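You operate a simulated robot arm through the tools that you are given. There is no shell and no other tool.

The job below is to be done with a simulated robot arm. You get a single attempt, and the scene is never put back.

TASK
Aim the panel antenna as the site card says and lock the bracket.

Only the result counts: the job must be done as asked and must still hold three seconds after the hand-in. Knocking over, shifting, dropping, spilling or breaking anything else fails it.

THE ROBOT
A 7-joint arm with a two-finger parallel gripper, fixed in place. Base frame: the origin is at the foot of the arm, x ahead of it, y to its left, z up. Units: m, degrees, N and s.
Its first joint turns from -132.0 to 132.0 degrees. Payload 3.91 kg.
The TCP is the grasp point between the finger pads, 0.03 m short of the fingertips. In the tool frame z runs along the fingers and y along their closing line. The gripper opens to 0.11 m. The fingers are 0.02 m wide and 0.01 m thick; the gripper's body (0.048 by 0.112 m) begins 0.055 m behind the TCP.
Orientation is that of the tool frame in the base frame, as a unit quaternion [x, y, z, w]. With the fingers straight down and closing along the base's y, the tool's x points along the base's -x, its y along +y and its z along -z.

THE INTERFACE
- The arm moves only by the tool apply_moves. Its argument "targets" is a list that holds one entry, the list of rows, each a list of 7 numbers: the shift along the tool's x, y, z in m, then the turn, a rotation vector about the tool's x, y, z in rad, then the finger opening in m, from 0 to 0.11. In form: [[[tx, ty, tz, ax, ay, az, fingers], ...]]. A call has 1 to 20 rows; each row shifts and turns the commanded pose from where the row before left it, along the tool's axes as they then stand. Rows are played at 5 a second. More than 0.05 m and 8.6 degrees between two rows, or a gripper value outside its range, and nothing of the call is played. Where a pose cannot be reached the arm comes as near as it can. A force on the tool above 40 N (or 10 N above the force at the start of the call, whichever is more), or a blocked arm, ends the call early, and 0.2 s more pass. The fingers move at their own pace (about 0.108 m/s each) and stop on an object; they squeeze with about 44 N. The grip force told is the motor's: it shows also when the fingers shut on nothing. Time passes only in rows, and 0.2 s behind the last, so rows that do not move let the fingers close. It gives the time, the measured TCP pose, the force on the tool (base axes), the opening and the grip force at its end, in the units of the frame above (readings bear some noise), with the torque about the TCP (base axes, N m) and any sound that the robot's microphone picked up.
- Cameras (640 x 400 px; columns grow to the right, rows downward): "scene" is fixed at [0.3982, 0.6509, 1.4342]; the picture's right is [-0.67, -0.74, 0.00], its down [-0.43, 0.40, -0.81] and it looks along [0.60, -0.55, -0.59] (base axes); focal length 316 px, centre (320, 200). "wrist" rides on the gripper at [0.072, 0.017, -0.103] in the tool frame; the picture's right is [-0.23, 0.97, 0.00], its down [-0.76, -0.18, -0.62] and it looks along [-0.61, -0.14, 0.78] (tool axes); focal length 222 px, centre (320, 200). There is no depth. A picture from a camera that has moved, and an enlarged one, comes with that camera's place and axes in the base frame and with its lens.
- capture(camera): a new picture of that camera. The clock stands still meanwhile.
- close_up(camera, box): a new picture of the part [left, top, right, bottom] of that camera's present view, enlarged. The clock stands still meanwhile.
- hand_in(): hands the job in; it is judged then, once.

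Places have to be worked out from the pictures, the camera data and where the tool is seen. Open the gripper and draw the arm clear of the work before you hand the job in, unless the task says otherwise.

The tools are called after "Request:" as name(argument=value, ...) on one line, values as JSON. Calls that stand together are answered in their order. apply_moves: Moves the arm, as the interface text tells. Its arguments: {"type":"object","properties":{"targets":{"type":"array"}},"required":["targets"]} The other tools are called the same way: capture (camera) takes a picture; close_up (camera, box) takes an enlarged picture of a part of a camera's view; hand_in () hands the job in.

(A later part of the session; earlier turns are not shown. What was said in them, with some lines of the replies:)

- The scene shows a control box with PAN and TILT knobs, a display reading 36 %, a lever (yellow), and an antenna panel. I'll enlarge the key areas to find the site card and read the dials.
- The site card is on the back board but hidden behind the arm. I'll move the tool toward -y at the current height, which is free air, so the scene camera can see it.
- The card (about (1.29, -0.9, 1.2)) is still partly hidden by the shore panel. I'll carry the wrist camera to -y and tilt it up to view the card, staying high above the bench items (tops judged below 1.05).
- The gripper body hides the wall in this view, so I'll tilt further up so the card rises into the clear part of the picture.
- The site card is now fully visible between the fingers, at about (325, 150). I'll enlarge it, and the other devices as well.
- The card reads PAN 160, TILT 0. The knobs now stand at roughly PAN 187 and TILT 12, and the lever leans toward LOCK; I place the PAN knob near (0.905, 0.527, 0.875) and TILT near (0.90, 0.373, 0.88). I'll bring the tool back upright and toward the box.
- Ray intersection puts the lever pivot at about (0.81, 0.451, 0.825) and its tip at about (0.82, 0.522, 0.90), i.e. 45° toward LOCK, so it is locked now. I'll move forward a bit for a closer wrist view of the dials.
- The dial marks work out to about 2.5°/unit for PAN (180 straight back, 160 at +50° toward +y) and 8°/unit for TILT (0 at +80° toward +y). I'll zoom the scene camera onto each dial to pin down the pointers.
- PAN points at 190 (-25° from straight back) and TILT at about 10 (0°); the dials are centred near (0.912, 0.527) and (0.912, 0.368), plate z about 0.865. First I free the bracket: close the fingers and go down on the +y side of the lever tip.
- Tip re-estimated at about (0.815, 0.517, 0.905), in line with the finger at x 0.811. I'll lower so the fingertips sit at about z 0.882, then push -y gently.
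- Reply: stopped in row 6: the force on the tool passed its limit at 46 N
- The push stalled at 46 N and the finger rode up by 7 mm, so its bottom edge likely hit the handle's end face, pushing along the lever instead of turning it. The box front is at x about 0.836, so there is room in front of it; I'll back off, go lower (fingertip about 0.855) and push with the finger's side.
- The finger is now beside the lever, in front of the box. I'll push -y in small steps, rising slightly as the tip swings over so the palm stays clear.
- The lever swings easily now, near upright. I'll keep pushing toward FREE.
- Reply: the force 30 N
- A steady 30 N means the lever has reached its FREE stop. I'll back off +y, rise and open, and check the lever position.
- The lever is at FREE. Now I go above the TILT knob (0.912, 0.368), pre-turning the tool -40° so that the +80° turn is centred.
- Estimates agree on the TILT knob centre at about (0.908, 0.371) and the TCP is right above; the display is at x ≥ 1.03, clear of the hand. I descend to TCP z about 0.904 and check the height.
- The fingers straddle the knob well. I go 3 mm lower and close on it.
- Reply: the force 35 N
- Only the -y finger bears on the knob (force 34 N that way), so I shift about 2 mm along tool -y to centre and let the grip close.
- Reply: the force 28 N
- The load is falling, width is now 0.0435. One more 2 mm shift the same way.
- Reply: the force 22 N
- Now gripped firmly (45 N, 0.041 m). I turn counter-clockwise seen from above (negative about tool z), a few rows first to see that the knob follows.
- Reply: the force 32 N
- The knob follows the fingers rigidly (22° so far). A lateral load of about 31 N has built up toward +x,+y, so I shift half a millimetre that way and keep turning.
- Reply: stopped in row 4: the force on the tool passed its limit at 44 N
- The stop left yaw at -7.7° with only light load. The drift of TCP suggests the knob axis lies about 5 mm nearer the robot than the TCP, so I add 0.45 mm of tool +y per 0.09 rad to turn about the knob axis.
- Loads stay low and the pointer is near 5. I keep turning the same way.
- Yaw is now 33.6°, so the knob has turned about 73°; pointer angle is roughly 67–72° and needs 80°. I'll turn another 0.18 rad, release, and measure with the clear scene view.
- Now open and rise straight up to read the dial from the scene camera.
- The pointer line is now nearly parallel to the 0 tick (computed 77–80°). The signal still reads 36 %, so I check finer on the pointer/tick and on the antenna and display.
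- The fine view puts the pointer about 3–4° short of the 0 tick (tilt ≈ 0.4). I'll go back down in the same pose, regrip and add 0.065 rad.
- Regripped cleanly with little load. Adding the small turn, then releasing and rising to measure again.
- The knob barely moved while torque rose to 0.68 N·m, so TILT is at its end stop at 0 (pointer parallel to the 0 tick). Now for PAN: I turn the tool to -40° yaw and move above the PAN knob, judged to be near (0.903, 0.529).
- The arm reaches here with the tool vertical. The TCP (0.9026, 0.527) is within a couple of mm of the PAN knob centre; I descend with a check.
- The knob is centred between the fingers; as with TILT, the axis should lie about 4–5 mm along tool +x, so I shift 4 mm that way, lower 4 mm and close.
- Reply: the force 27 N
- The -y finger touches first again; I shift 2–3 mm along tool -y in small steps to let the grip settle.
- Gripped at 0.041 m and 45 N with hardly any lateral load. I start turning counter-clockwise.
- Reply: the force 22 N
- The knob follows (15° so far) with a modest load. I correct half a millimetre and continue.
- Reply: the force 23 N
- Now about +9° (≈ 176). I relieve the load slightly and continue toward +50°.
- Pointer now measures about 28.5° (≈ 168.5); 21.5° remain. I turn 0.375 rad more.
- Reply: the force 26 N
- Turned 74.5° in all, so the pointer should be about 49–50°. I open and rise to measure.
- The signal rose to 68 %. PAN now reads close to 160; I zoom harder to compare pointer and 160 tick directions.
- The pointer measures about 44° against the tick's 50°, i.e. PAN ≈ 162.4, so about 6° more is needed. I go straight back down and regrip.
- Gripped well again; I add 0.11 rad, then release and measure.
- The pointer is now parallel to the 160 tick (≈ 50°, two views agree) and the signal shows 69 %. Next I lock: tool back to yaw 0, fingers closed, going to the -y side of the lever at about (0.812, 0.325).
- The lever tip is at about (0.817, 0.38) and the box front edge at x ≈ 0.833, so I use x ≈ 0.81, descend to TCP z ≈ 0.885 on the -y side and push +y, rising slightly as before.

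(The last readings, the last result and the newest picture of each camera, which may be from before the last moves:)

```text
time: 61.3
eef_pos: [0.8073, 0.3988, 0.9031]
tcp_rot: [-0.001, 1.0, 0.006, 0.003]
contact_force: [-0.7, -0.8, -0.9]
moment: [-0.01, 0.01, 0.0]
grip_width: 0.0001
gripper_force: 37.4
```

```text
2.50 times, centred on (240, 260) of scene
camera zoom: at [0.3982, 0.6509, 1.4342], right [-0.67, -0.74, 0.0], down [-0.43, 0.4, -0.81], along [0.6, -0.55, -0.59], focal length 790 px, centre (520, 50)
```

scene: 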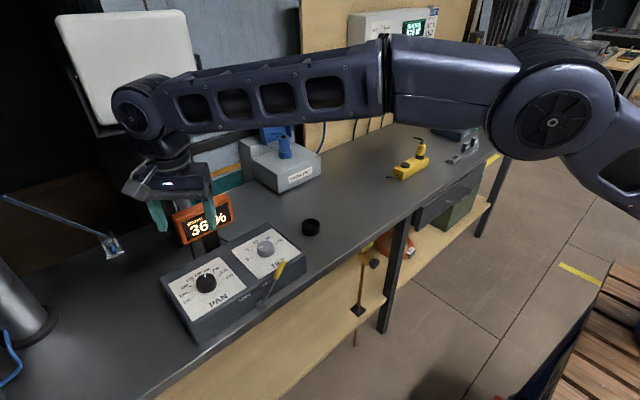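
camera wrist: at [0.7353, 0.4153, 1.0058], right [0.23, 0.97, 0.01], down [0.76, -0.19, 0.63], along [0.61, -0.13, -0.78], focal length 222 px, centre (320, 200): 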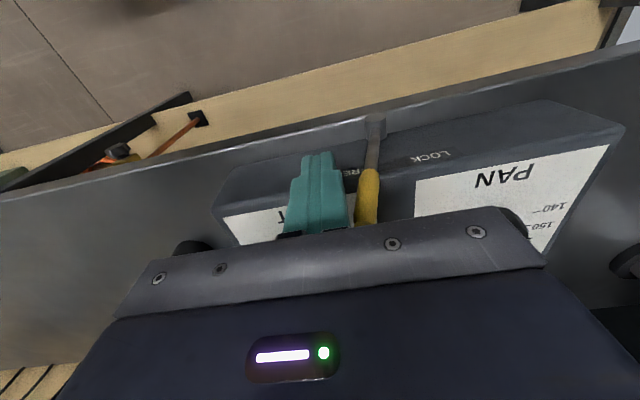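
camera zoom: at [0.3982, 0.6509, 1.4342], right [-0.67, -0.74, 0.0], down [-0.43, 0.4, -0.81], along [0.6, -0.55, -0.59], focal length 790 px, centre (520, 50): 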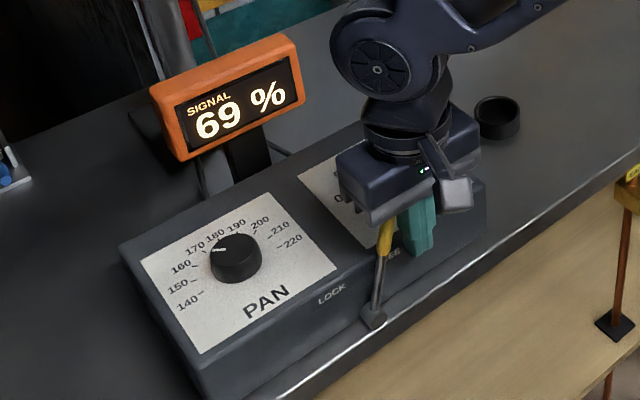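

The lever is nearly upright. I push on to the LOCK stop.

Request:
apply_moves(targets=[[[0, 0.01, 0, 0, 0, 0, 0], [0, 0.01, 0, 0, 0, 0, 0], [0, 0.01, 0, 0, 0, 0, 0], [0, 0.01, 0.002, 0, 0, 0, 0], [0, 0.01, 0.002, 0, 0, 0, 0], [0, 0.01, 0.002, 0, 0, 0, 0], [0, 0.01, 0.002, 0, 0, 0, 0], [0, 0.006, 0.002, 0, 0, 0, 0], [0, 0.004, 0, 0, 0, 0, 0], [0, 0.003, 0, 0, 0, 0, 0]]])

Request:
close_up(camera="wrist", box=[190, 80, 530, 260])

Request:
close_up(camera="scene", box=[130, 180, 350, 340])

```text
time: 63.4
eef_pos: [0.8091, 0.4752, 0.8948]
tcp_rot: [0.002, 1.0, 0.002, 0.002]
contact_force: [-9.3, -14.0, 14.4]
moment: [-0.27, 0.16, -0.06]
grip_width: 0.0001
gripper_force: 38.1
stopped in row 10: the force on the tool passed its limit at 45 N (the readings are from after the stop); the commanded pose is now the measured one
```

```text
1.88 times, centred on (360, 170) of wrist
camera zoom: at [0.7368, 0.4926, 0.9982], right [0.23, 0.97, 0.01], down [0.76, -0.18, 0.63], along [0.61, -0.14, -0.78], focal length 418 px, centre (245, 256)
```

zoom: 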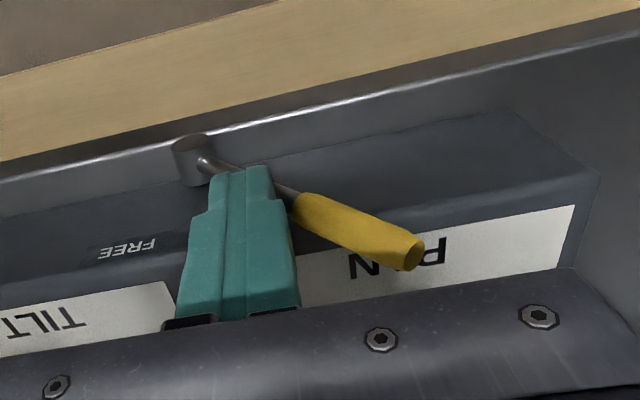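

```text
2.50 times, centred on (240, 260) of scene
camera zoom: at [0.3982, 0.6509, 1.4342], right [-0.67, -0.74, 0.0], down [-0.43, 0.4, -0.81], along [0.6, -0.55, -0.59], focal length 790 px, centre (520, 50)
```

zoom: 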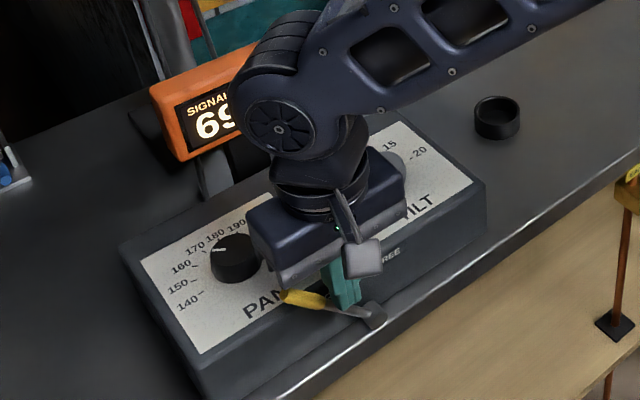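

The lever is back against its LOCK stop (45 N), lying as it did at the start. I back off -y, rise, open the gripper and withdraw, then verify.

Request:
apply_moves(targets=[[[0, -0.015, 0, 0, 0, 0, 0], [0, -0.015, -0.02, 0, 0, 0, 0], [0, 0, -0.04, 0, 0, 0, 0], [0, 0, -0.05, 0, 0, 0, 0.05], [0, 0, -0.05, 0, 0, 0, 0.08], [0.04, 0, -0.02, 0, 0, 0, 0.08], [0.04, -0.02, 0, 0, 0, 0, 0.08], [0.04, -0.03, 0, 0, 0, 0, 0.08], [0.02, -0.04, 0, 0, 0, 0, 0.08], [0.0, -0.045, 0, 0, 0, 0, 0.08], [0.0, -0.045, 0, 0, 0, 0, 0.08], [0.0, -0.045, 0, 0, 0, 0, 0.08], [0.0, -0.045, 0, 0, 0, 0, 0.08], [0.0, -0.045, 0, 0, 0, 0, 0.08], [0.0, -0.045, 0, 0, 0, 0, 0.08]]])

Request:
capture(camera="scene")

Request:
close_up(camera="scene", box=[130, 180, 350, 340])

Request:
close_up(camera="scene", box=[160, 250, 280, 340])

Request:
close_up(camera="scene", box=[184, 268, 216, 288])

Request:
close_up(camera="scene", box=[248, 238, 280, 258])

```text
time: 66.5
eef_pos: [0.6691, 0.0845, 1.0657]
tcp_rot: [0.001, 1.0, 0.002, 0.001]
contact_force: [-0.4, 0.1, 0.1]
moment: [-0.05, -0.01, 0.01]
grip_width: 0.08
gripper_force: 0.1
```

```text
taken
```

scene: 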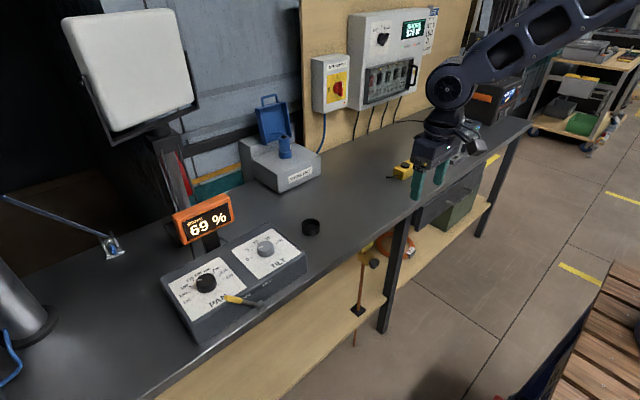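

```text
2.50 times, centred on (240, 260) of scene
camera zoom: at [0.3982, 0.6509, 1.4342], right [-0.67, -0.74, 0.0], down [-0.43, 0.4, -0.81], along [0.6, -0.55, -0.59], focal length 790 px, centre (520, 50)
```

zoom: 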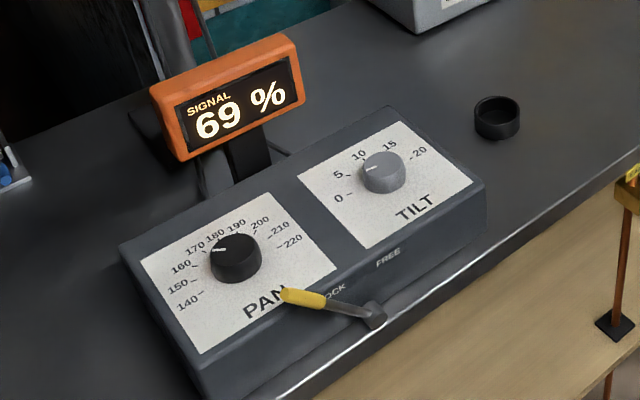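

```text
4.44 times, centred on (220, 295) of scene
camera zoom: at [0.3982, 0.6509, 1.4342], right [-0.67, -0.74, 0.0], down [-0.43, 0.4, -0.81], along [0.6, -0.55, -0.59], focal length 1404 px, centre (764, -222)
```

zoom: 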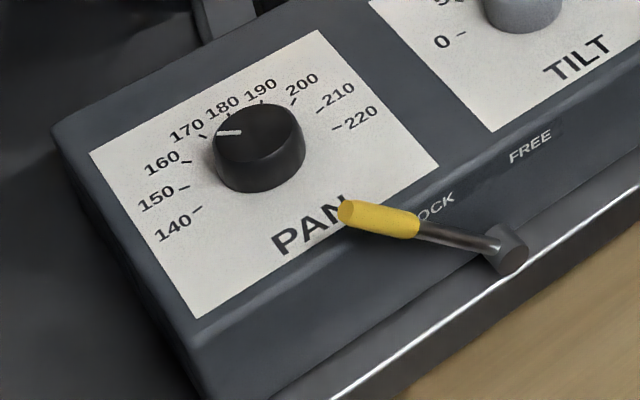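

```text
16.00 times, centred on (200, 278) of scene
camera zoom: at [0.3982, 0.6509, 1.4342], right [-0.67, -0.74, 0.0], down [-0.43, 0.4, -0.81], along [0.6, -0.55, -0.59], focal length 5056 px, centre (2240, -1048)
```

zoom: 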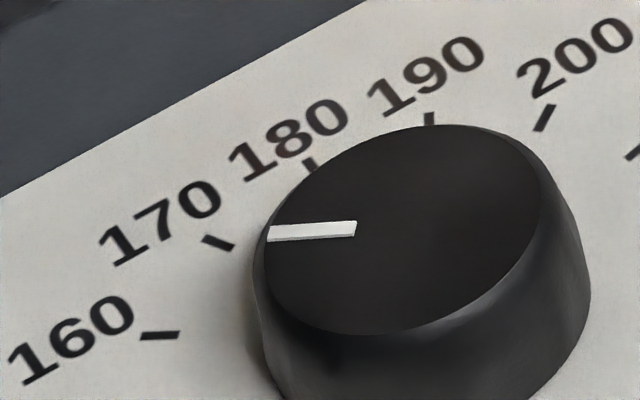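

```text
16.00 times, centred on (264, 248) of scene
camera zoom: at [0.3982, 0.6509, 1.4342], right [-0.67, -0.74, 0.0], down [-0.43, 0.4, -0.81], along [0.6, -0.55, -0.59], focal length 5056 px, centre (1216, -568)
```

zoom: 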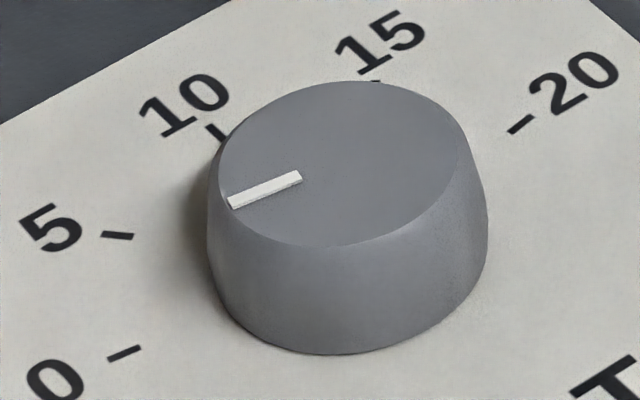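

Final view: lever at LOCK exactly as it lay originally, PAN pointer on 160, TILT pointer on 0, both unchanged by locking. Nothing else is disturbed, and the gripper is open and clear, so I hand in.

Request:
hand_in()

```text
The job is handed in.
```

I set the antenna to the site card's values, PAN 160 and TILT 0, and locked the bracket. The job is handed in, but I have not seen a verdict.

- **Unlocking:** The bracket was locked at the start, so I swung the lever to FREE before touching the knobs.
- **TILT:** The knob went from about 10 to its end stop. The pointer lines up with the 0 mark, within roughly 0.4 of a unit.
- **PAN:** The knob went from 190 to 160. Two camera views agree to within about one unit.
- **Locking:** I pushed the lever back until it hit its LOCK stop. Both pointers stayed where they were.

The signal display rose from 36 % to 69 %. The card gives no target for it, so I went by the dial marks. At the end the gripper was open and clear of the work, and nothing else in the final picture looked disturbed.
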